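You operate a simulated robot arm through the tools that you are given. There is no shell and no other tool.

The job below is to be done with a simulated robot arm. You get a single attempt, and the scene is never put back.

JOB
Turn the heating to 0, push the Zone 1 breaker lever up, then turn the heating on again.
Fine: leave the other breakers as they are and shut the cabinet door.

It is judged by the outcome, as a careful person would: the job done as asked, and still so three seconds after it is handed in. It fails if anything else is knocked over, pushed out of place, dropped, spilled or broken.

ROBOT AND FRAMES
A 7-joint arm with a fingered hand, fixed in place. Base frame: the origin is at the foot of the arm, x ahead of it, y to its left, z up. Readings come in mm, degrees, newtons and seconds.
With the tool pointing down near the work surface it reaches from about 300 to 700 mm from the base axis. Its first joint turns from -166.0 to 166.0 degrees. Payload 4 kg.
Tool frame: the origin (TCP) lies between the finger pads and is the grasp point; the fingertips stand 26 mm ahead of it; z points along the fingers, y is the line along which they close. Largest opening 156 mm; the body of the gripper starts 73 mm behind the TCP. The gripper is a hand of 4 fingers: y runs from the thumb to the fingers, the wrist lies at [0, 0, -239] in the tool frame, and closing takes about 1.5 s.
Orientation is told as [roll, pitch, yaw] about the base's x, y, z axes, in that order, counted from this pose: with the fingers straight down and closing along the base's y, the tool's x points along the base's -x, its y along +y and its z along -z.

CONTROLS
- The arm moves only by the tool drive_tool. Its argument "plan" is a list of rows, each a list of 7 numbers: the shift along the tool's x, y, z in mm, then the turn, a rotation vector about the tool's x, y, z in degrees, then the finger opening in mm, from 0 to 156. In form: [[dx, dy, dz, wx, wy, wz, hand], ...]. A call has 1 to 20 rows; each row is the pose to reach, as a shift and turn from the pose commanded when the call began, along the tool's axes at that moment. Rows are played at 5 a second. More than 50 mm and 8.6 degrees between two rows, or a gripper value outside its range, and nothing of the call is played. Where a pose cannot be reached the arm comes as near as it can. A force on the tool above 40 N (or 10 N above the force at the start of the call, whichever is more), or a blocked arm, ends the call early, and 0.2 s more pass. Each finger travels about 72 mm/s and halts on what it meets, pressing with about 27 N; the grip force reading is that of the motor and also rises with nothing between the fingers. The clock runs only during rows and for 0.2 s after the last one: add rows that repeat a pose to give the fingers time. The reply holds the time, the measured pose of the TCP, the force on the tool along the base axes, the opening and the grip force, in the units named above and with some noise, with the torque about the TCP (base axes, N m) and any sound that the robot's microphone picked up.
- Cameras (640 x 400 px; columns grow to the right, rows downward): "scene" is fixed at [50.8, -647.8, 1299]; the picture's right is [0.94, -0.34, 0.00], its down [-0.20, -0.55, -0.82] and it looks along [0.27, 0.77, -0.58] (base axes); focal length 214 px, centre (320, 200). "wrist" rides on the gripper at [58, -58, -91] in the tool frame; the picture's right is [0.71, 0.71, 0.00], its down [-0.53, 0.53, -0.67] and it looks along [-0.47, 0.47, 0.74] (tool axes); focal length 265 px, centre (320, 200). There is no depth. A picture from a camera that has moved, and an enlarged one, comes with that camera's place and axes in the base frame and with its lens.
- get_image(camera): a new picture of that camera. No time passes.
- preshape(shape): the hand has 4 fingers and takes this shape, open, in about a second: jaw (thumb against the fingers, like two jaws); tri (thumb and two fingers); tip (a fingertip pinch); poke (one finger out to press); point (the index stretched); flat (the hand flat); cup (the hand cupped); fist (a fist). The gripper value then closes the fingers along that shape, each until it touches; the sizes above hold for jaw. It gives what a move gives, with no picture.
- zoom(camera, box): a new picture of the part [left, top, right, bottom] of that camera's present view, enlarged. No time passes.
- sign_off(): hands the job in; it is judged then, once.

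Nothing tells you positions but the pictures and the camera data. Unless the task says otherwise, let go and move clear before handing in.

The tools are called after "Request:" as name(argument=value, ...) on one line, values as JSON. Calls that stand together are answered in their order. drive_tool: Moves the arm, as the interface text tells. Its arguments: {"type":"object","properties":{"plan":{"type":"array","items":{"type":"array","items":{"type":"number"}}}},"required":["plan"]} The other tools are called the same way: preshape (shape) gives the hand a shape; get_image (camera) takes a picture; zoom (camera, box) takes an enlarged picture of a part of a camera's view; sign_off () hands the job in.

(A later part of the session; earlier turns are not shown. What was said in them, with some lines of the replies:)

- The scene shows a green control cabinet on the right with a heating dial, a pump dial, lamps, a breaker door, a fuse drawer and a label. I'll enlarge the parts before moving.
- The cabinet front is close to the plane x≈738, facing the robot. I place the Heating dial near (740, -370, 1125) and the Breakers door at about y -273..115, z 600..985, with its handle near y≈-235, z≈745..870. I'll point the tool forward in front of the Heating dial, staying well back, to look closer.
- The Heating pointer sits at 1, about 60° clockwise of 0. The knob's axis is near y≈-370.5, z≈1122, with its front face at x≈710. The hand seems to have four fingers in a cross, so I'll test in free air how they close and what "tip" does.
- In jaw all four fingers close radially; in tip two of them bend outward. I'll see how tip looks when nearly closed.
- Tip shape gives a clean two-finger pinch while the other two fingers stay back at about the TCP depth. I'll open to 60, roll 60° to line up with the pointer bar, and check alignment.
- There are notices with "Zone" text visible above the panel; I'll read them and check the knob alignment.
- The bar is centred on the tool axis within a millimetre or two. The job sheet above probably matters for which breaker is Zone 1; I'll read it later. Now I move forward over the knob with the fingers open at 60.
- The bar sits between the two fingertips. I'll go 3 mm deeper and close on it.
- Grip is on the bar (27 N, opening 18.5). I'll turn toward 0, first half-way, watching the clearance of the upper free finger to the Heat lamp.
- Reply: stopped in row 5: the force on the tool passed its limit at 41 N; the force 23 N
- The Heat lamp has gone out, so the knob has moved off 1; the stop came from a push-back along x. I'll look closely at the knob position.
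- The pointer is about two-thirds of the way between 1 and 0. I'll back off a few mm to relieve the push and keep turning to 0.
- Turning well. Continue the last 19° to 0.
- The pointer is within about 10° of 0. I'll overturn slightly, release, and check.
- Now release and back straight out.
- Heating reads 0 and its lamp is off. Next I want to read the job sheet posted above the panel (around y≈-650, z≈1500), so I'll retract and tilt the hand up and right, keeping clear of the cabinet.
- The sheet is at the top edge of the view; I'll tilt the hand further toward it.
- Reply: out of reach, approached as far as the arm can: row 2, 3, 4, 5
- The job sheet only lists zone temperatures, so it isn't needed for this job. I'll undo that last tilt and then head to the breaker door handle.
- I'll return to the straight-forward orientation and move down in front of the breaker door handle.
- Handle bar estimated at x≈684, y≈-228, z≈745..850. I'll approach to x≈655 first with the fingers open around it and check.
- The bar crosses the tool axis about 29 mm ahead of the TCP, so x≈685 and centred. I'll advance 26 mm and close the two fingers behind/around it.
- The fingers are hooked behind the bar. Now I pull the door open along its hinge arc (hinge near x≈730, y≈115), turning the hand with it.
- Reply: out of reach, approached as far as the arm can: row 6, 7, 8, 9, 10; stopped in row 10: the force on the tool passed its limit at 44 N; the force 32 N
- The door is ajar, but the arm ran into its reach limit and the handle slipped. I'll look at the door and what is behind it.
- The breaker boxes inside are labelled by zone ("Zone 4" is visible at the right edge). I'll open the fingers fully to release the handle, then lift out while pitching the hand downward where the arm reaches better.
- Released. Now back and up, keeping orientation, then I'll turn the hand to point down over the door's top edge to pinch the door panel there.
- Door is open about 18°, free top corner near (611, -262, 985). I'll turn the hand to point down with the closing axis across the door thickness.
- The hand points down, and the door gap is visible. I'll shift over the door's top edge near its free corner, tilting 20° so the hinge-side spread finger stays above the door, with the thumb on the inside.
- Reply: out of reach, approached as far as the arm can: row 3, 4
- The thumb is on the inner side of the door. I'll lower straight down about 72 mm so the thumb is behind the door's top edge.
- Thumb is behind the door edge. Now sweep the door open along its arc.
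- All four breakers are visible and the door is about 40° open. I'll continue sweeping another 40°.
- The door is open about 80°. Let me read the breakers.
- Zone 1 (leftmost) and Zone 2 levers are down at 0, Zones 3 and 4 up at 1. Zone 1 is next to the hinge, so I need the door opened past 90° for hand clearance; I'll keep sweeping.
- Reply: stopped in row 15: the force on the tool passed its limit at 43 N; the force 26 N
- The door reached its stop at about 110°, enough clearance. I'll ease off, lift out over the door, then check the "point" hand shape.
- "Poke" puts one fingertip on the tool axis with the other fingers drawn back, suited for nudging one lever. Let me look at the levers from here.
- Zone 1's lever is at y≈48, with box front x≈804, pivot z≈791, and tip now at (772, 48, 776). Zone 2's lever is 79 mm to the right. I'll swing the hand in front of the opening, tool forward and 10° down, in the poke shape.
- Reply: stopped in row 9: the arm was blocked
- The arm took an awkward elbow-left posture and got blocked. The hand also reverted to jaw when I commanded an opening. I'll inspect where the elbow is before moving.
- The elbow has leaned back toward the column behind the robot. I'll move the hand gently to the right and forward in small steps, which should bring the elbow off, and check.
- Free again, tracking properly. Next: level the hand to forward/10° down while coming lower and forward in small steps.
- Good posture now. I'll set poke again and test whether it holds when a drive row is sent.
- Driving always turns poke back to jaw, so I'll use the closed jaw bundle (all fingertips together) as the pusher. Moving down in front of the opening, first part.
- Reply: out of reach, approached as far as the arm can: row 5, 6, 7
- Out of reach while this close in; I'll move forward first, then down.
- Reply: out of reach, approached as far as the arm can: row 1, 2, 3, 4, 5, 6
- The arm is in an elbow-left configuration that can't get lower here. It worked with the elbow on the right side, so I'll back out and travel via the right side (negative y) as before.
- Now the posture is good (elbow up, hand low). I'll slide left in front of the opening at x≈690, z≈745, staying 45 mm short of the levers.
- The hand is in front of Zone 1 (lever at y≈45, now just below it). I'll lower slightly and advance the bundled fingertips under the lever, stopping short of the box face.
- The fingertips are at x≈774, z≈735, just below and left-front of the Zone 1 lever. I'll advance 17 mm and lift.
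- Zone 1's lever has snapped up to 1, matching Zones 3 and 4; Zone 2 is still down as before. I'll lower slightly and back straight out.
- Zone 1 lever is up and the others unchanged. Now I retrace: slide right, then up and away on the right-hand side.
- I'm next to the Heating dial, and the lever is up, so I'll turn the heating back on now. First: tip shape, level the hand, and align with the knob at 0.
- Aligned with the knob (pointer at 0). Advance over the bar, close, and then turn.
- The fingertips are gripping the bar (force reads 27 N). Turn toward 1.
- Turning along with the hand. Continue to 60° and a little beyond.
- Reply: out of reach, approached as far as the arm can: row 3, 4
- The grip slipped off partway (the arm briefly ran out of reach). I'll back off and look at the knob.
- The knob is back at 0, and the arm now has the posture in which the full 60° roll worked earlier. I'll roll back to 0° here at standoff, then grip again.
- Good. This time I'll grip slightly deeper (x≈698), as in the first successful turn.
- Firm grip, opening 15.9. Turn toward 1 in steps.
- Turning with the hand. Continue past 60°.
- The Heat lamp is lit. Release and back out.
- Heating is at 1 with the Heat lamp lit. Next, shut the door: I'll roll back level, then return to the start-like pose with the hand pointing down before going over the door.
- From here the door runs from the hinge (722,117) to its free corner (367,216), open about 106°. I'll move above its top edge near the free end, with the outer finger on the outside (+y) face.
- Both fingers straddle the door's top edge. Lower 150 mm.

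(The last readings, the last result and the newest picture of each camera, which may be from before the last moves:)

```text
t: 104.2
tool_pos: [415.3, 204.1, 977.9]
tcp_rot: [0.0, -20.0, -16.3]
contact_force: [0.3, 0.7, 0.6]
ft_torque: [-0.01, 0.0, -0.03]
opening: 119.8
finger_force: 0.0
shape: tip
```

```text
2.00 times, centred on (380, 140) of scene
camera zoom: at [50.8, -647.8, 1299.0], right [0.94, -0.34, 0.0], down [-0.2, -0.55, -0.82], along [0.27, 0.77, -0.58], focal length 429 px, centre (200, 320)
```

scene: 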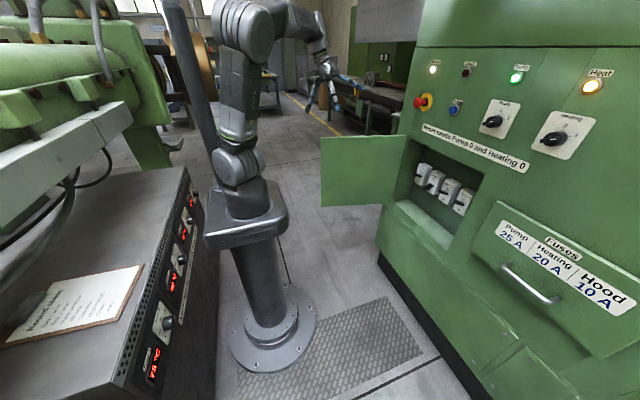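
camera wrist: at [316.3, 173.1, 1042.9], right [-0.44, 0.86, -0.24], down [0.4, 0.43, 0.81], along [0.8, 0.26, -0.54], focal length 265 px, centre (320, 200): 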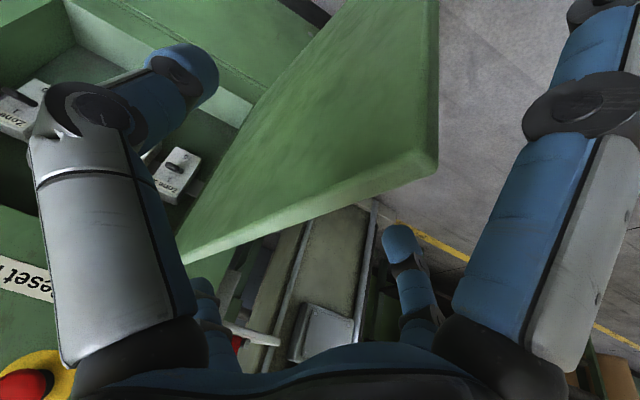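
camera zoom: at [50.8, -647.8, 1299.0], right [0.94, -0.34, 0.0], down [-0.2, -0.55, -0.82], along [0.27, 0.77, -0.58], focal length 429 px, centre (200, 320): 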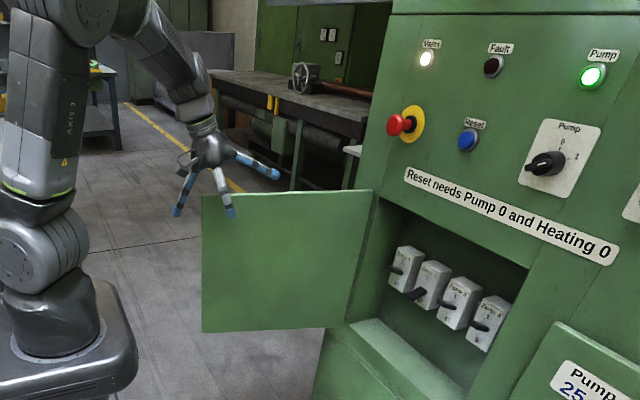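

Now sweep toward closed, first 45°.

Request:
drive_tool(plan=[[-0.6, -14.1, 0.2, -0.9, 0, -2.4, 120], [-1.4, -28.2, 0.5, -1.7, 0, -4.7, 120], [-3, -42.2, 1.1, -2.6, 0, -7, 120], [-5, -56.1, 1.8, -3.4, 0, -9.4, 120], [-7.8, -70, 2.8, -4.3, 0, -11.8, 120], [-11.1, -83.6, 4, -5.1, 0, -14.1, 120], [-15, -97, 5.4, -6, 0, -16.5, 120], [-19.3, -110.4, 7, -6.8, 0, -18.8, 120], [-24.2, -123.5, 8.8, -7.7, 0, -21.2, 120], [-29.6, -136.3, 10.8, -8.6, 0, -23.5, 120], [-35.6, -149, 13, -9.4, 0, -25.9, 120], [-42.1, -161.3, 15.3, -10.3, 0, -28.2, 120], [-49, -173.2, 17.8, -11.1, 0, -30.6, 120], [-56.5, -184.9, 20.5, -12, 0, -32.9, 120], [-64.5, -196.2, 23.4, -12.8, 0, -35.3, 120], [-72.9, -207.1, 26.5, -13.7, 0, -37.6, 120], [-81.7, -217.6, 29.7, -14.5, 0, -40, 120], [-91, -227.8, 33.1, -15.4, 0, -42.3, 120]])

Request:
get_image(camera="wrist")

Request:
zoom(camera="scene", box=[300, 40, 560, 260])

```text
t: 108.0
tool_pos: [444.4, -41.9, 978.2]
tcp_rot: [-0.2, -20.0, 28.8]
contact_force: [0.4, -0.2, -0.6]
ft_torque: [0.01, 0.0, 0.0]
opening: 120.0
finger_force: 0.1
shape: tip
```

```text
taken
camera wrist: at [397.0, -133.6, 1043.1], right [-0.92, 0.3, -0.24], down [-0.02, 0.59, 0.81], along [0.38, 0.75, -0.54], focal length 265 px, centre (320, 200)
```

wrist: 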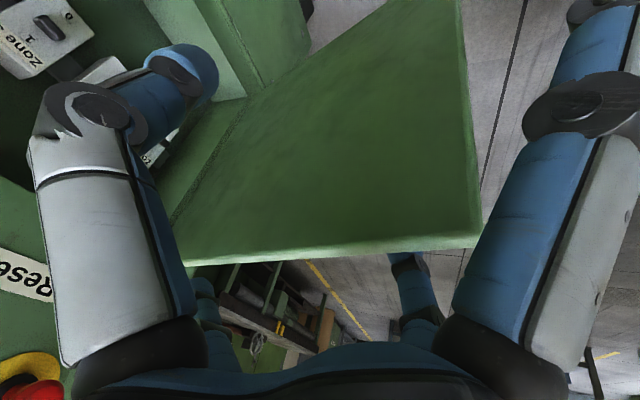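

```text
1.82 times, centred on (430, 150) of scene
camera zoom: at [50.8, -647.8, 1299.0], right [0.94, -0.34, 0.0], down [-0.2, -0.55, -0.82], along [0.27, 0.77, -0.58], focal length 390 px, centre (120, 291)
```

zoom: 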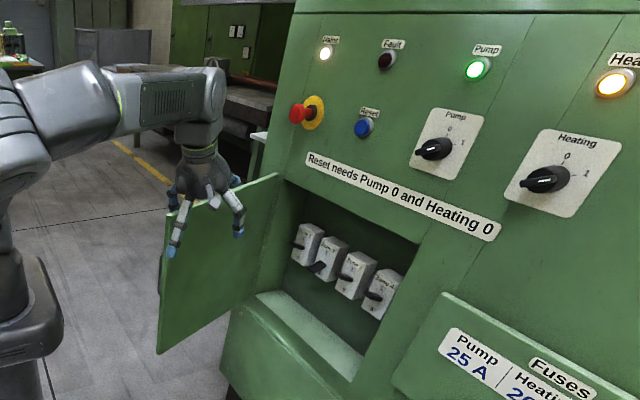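

Door at about 70°. Same arc again, another 40°.

Request:
drive_tool(plan=[[-0.6, -14.1, 0.2, -0.9, 0, -2.4, 120], [-1.4, -28.2, 0.5, -1.7, 0, -4.7, 120], [-3, -42.2, 1.1, -2.6, 0, -7, 120], [-5, -56.1, 1.8, -3.4, 0, -9.4, 120], [-7.8, -70, 2.8, -4.3, 0, -11.8, 120], [-11.1, -83.6, 4, -5.1, 0, -14.1, 120], [-15, -97, 5.4, -6, 0, -16.5, 120], [-19.3, -110.4, 7, -6.8, 0, -18.8, 120], [-24.2, -123.5, 8.8, -7.7, 0, -21.2, 120], [-29.6, -136.3, 10.8, -8.6, 0, -23.5, 120], [-35.6, -149, 13, -9.4, 0, -25.9, 120], [-42.1, -161.3, 15.3, -10.3, 0, -28.2, 120], [-49, -173.2, 17.8, -11.1, 0, -30.6, 120], [-56.5, -184.9, 20.5, -12, 0, -32.9, 120], [-64.5, -196.2, 23.4, -12.8, 0, -35.3, 120], [-72.9, -207.1, 26.5, -13.7, 0, -37.6, 120]])

Request:
get_image(camera="wrist")

Request:
zoom(camera="scene", box=[300, 40, 560, 260])

```text
t: 111.4
tool_pos: [612.8, -187.1, 978.3]
tcp_rot: [0.0, -20.0, 68.9]
contact_force: [-0.4, 0.0, 0.1]
ft_torque: [0.0, -0.01, 0.0]
opening: 119.9
finger_force: 0.0
shape: tip
```

```text
taken
camera wrist: at [634.8, -286.7, 1043.4], right [-0.9, -0.36, -0.24], down [-0.39, 0.44, 0.81], along [-0.19, 0.82, -0.54], focal length 265 px, centre (320, 200)
```

wrist: 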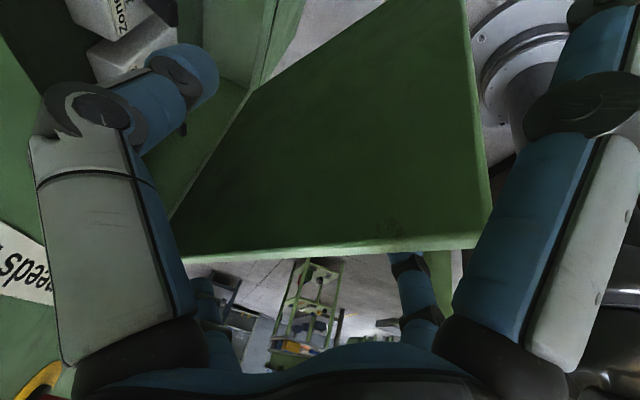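

```text
1.82 times, centred on (430, 150) of scene
camera zoom: at [50.8, -647.8, 1299.0], right [0.94, -0.34, 0.0], down [-0.2, -0.55, -0.82], along [0.27, 0.77, -0.58], focal length 390 px, centre (120, 291)
```

zoom: 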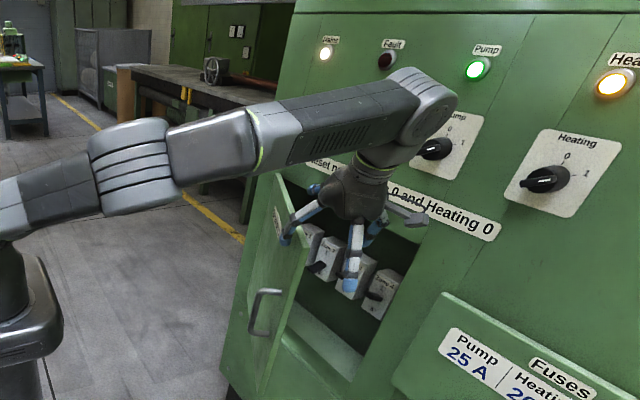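

The door is down to about 30°. I'll lift the hand out and back, then reorient to push the door shut from the front.

Request:
drive_tool(plan=[[-12, 0, -33, 0, 0, 0, 120], [-24, 0, -67, 0, 0, 0, 120], [-36, 0, -100, 0, 0, 0, 120], [-48, 0, -133, 0, 0, 0, 120], [-40, 22, -136, 0, 7, 0, 120], [-32, 44, -139, 0, 14, 0, 120], [-24.5, 65.4, -141.6, 0, 20, 0, 120], [-24.5, 65.4, -141.6, 0, 20, 0, 120]])

Request:
get_image(camera="scene")

```text
t: 113.2
tool_pos: [543.0, -186.5, 1120.3]
tcp_rot: [0.0, 0.2, 68.8]
contact_force: [-0.3, 0.1, -0.6]
ft_torque: [0.01, -0.02, 0.02]
opening: 120.1
finger_force: 0.0
shape: tip
out of reach, approached as far as the arm can: row 4
```

```text
taken
```

scene: 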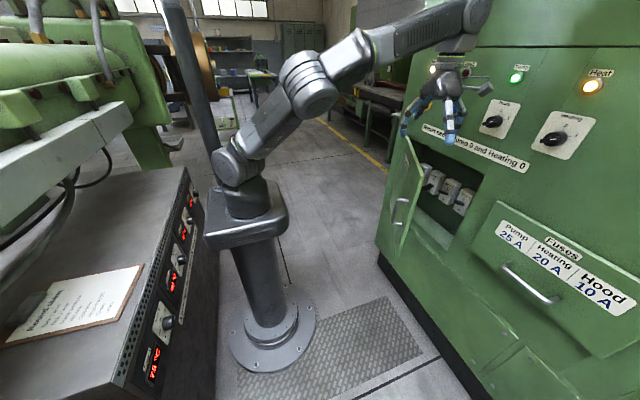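

I'll switch to the closed jaw bundle and reorient to forward/45° down, moving back over the front of the door first.

Request:
preshape(shape="jaw")

Request:
drive_tool(plan=[[1.1, 9.6, -0.9, 2.5, -3.6, 5.9, 100], [2.3, 19.2, -1.8, 4.9, -7.1, 11.9, 60], [3.4, 28.8, -2.7, 7.4, -10.7, 17.8, 40], [4.6, 38.4, -3.6, 9.8, -14.3, 23.7, 20], [5.7, 48, -4.5, 12.3, -17.9, 29.7, 0], [6.9, 57.5, -5.5, 14.7, -21.4, 35.6, 0], [8, 67.1, -6.4, 17.2, -25, 41.6, 0], [9.2, 76.7, -7.3, 19.6, -28.6, 47.5, 0], [10.3, 86.3, -8.2, 22.1, -32.2, 53.4, 0], [11.5, 95.9, -9.1, 24.5, -35.7, 59.4, 0], [12.6, 105.5, -10, 27, -39.3, 65.3, 0], [12.6, 105.5, -10, 27, -39.3, 65.3, 0]])

Request:
get_image(camera="scene")

Request:
get_image(camera="wrist")

```text
t: 114.1
tool_pos: [541.7, -186.9, 1120.7]
tcp_rot: [-0.1, 0.0, 68.8]
contact_force: [1.5, -0.4, 0.1]
ft_torque: [-0.03, 0.0, 0.0]
opening: 156.0
finger_force: 0.0
shape: jaw
```

```text
t: 116.7
tool_pos: [439.6, -159.7, 1129.1]
tcp_rot: [0.0, -44.9, -0.3]
contact_force: [-0.7, -0.1, 0.0]
ft_torque: [-0.04, -0.02, 0.04]
opening: 0.3
finger_force: 27.2
shape: jaw
```

```text
taken
```

scene: 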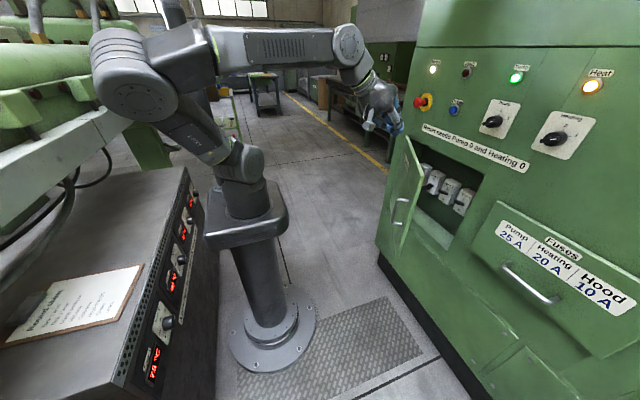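

```text
taken
camera wrist: at [332.6, -216.3, 1152.1], right [-0.5, 0.71, -0.5], down [-0.1, 0.53, 0.84], along [0.86, 0.47, -0.19], focal length 265 px, centre (320, 200)
```

wrist: 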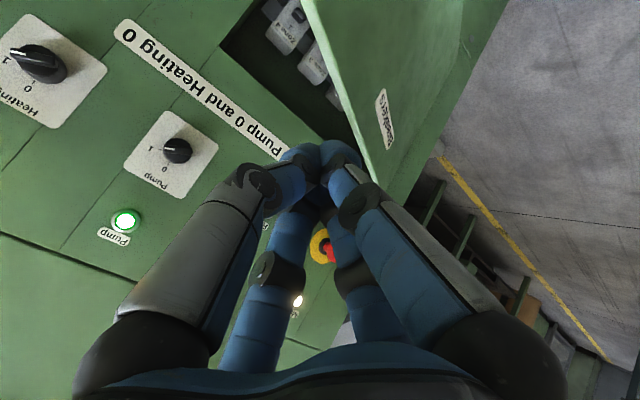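

Next, lower diagonally so the fingertips are in front of the door's upper part, then check.

Request:
drive_tool(plan=[[16.6, 1, 34.3, 0, 0, 0, 0], [33.2, 2, 68.6, 0, 0, 0, 0], [49.9, 3.5, 102.9, 0, 0, 0, 0], [66.5, 5, 137.2, 0, 0, 0, 0]])

Request:
get_image(camera="scene")

Request:
get_image(camera="wrist")

```text
t: 117.7
tool_pos: [489.1, -155.3, 985.8]
tcp_rot: [0.1, -45.0, -0.3]
contact_force: [-0.3, -0.5, -0.2]
ft_torque: [0.01, 0.02, 0.01]
opening: 0.0
finger_force: 27.0
shape: jaw
```

```text
taken
```

scene: 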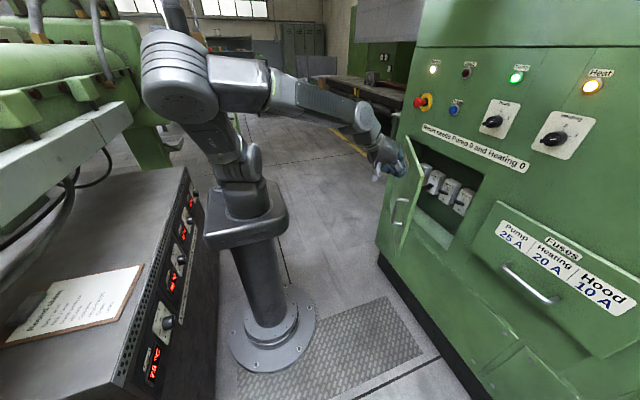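

```text
taken
camera wrist: at [383.1, -212.1, 1007.5], right [-0.5, 0.71, -0.5], down [-0.1, 0.53, 0.84], along [0.86, 0.47, -0.19], focal length 265 px, centre (320, 200)
```

wrist: 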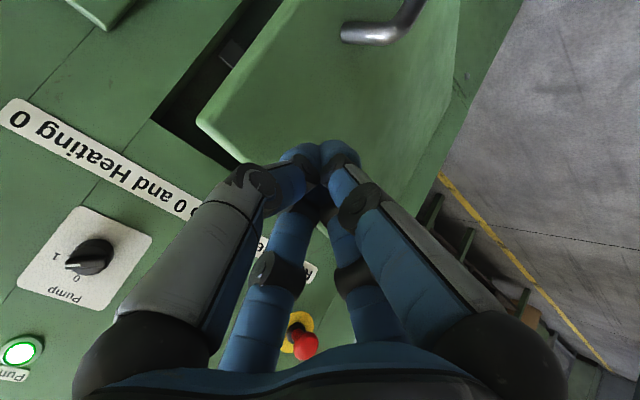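

The bundle is in front of the door's outer face. Push forward steadily.

Request:
drive_tool(plan=[[-3.5, 0, 17.7, 0, 0, 0, 0], [-10.6, 0, 38.9, 0, 0, 0, 0], [-20.5, 0, 57.3, 0, 0, 0, 0], [-34.6, 0, 71.4, 0, 0, 0, 0], [-48.8, 0, 85.5, 0, 0, 0, 0], [-62.9, 0, 99.7, 0, 0, 0, 0], [-77.1, 0, 113.8, 0, 0, 0, 0], [-91.2, 0, 128, 0, 0, 0, 0], [-105.3, 0, 142.1, 0, 0, 0, 0], [-115.9, 0, 152.7, 0, 0, 0, 0]])

Request:
get_image(camera="scene")

Request:
get_image(camera="wrist")

```text
t: 119.9
tool_pos: [680.0, -155.7, 958.7]
tcp_rot: [-0.2, -45.0, -0.2]
contact_force: [0.1, 0.6, 0.6]
ft_torque: [0.03, -0.01, -0.01]
opening: 0.1
finger_force: 26.8
shape: jaw
```

```text
taken
```

scene: 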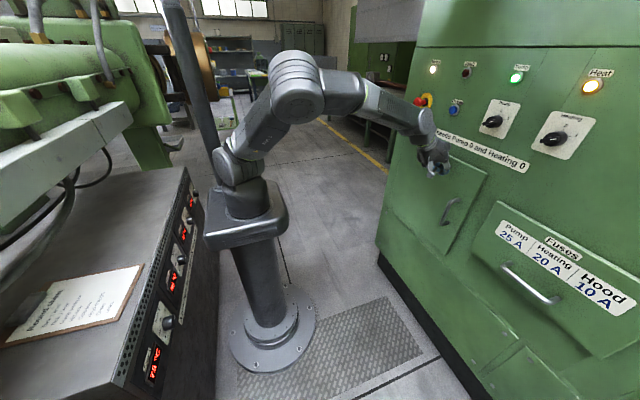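

```text
taken
camera wrist: at [573.3, -213.4, 982.3], right [-0.5, 0.71, -0.5], down [-0.1, 0.53, 0.84], along [0.86, 0.47, -0.19], focal length 265 px, centre (320, 200)
```

wrist: 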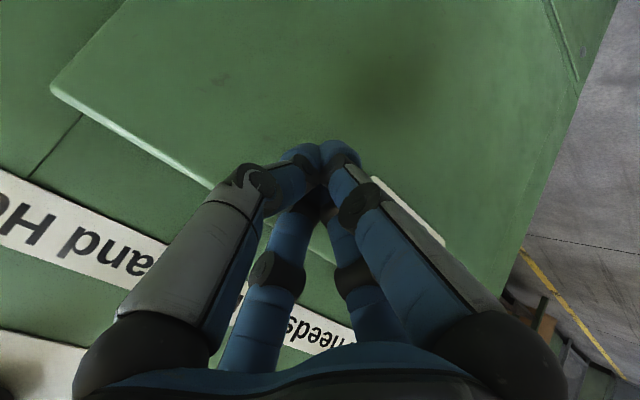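

The door looks nearly shut. I'll push gently on until it seats.

Request:
drive_tool(plan=[[-4.2, 0, 4.2, 0, 0, 0, 0], [-8.5, 0, 8.5, 0, 0, 0, 0], [-12, 0, 12, 0, 0, 0, 0], [-15.5, 0, 15.5, 0, 0, 0, 0], [-18, 0, 18, 0, 0, 0, 0]])

Request:
zoom(camera="scene", box=[370, 100, 550, 280])

```text
t: 121.1
tool_pos: [703.7, -156.4, 959.2]
tcp_rot: [0.0, -45.0, -0.4]
contact_force: [-0.3, -0.1, 0.2]
ft_torque: [-0.01, 0.04, 0.0]
opening: 0.1
finger_force: 27.3
shape: jaw
```

```text
2.22 times, centred on (460, 190) of scene
camera zoom: at [50.8, -647.8, 1299.0], right [0.94, -0.34, 0.0], down [-0.2, -0.55, -0.82], along [0.27, 0.77, -0.58], focal length 477 px, centre (9, 222)
```

zoom: 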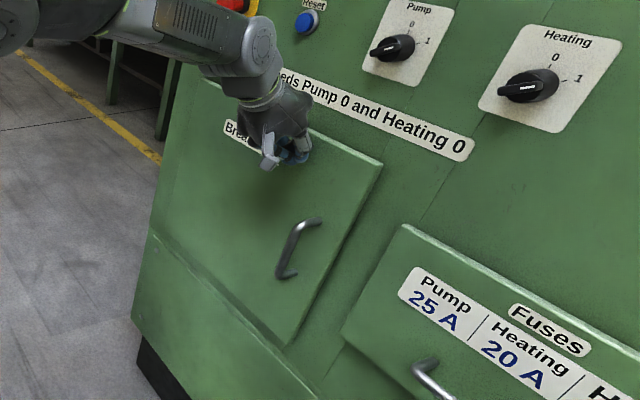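

The door corners match their original closed position. I'll press slightly further, a bit lower, to be sure it is fully seated.

Request:
drive_tool(plan=[[14, 0, 14, 0, 0, 0, 0], [25, -15, 25, 0, 0, 0, 0], [22, -30, 28, 0, 0, 0, 0], [19.5, -30, 30.5, 0, 0, 0, 0], [17, -30, 33, 0, 0, 0, 0], [14.5, -30, 35.5, 0, 0, 0, 0], [12, -30, 38, 0, 0, 0, 0]])

Request:
get_image(camera="wrist")

Request:
zoom(camera="scene", box=[420, 130, 520, 240])

```text
t: 122.3
tool_pos: [710.9, -190.0, 921.3]
tcp_rot: [-0.2, -44.5, -0.5]
contact_force: [-15.5, 2.1, 3.8]
ft_torque: [-0.01, 0.22, -0.07]
opening: 0.0
finger_force: 27.2
shape: jaw
stopped in row 6: the force on the tool passed its limit at 44 N (the readings are from after the stop); the commanded pose is now the measured one
```

```text
taken
camera wrist: at [604.9, -246.2, 945.2], right [-0.5, 0.71, -0.5], down [-0.09, 0.53, 0.84], along [0.86, 0.46, -0.2], focal length 265 px, centre (320, 200)
```

wrist: 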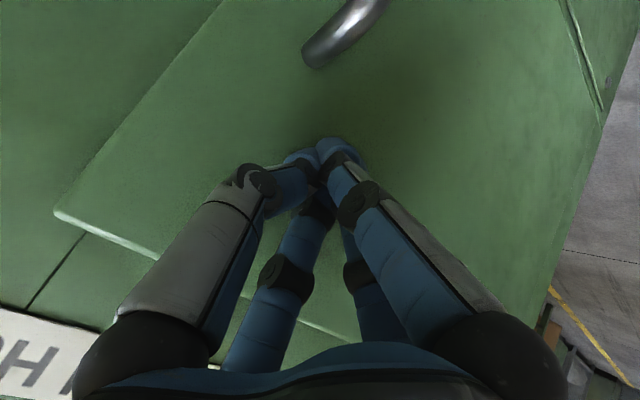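

```text
3.64 times, centred on (470, 185) of scene
camera zoom: at [50.8, -647.8, 1299.0], right [0.94, -0.34, 0.0], down [-0.2, -0.55, -0.82], along [0.27, 0.77, -0.58], focal length 780 px, centre (-226, 254)
```

zoom: 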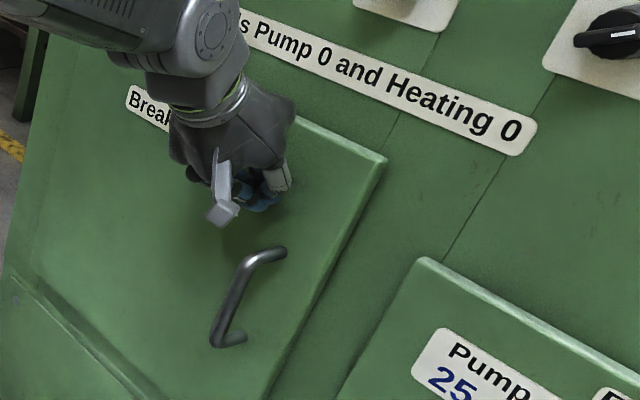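

The door resisted firmly at 44 N, so it's fully shut. Now back away clear and verify everything.

Request:
drive_tool(plan=[[10, 0, -10, 0, 0, 0, 0], [24, 0, -40, 0, 0, 0, 0], [34, 0, -80, 0, 0, 0, 0], [45, 0, -125, 0, 0, 0, 0], [50, 0, -165, 0, 0, 0, 20], [50, 0, -165, 0, 0, 0, 40]])

Request:
get_image(camera="scene")

Request:
get_image(camera="wrist")

Request:
zoom(camera="scene", box=[380, 50, 640, 282])

```text
t: 123.7
tool_pos: [560.2, -188.3, 1004.0]
tcp_rot: [-0.2, -44.5, -0.4]
contact_force: [0.5, -0.1, 0.1]
ft_torque: [0.01, 0.0, 0.01]
opening: 39.3
finger_force: 0.1
shape: jaw
```

```text
taken
```

scene: 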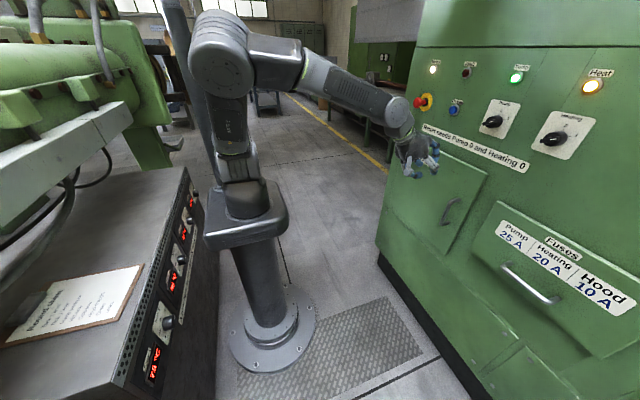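

```text
taken
camera wrist: at [454.0, -244.0, 1027.6], right [-0.5, 0.71, -0.5], down [-0.09, 0.53, 0.84], along [0.86, 0.46, -0.2], focal length 265 px, centre (320, 200)
```

wrist: 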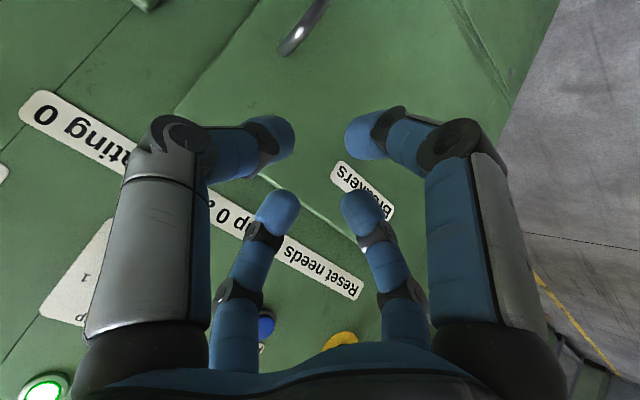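

```text
1.72 times, centred on (510, 166) of scene
camera zoom: at [50.8, -647.8, 1299.0], right [0.94, -0.34, 0.0], down [-0.2, -0.55, -0.82], along [0.27, 0.77, -0.58], focal length 370 px, centre (-8, 259)
```

zoom: 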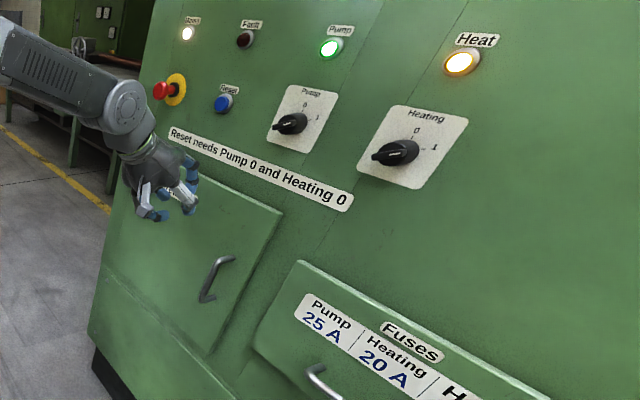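

Everything looks as asked. The Heating dial is at 1 with its lamp lit, and Mains and Pump are still lit with Fault dark. Zone 1's lever is up, the other breakers are unchanged, the door is shut, and the hand is clear, so I'm handing in.

Request:
sign_off()

```text
The job is handed in.
```

The job is done and handed in. I turned the heating to 0, pushed the Zone 1 lever up, turned the heating back to 1 (its lamp is lit), and shut the cabinet door.

- **Breakers:** Zone 1 now reads 1. I didn't touch the others; at my last look before shutting the door, Zone 2 was still at 0 and Zones 3 and 4 at 1.
- **Panel:** Mains, Pump and Heat are lit and Fault is dark. The door resisted a 44 N push, so it is fully seated.
- **Elbow contact:** Partway through, the arm was blocked when its elbow swung back, most likely against the column behind it. It came free straight away, and I saw nothing moved or damaged in the pictures.
- **Heating dial:** My first attempt to turn the heating back on slipped and left the dial at 0. The second attempt turned it to 1.
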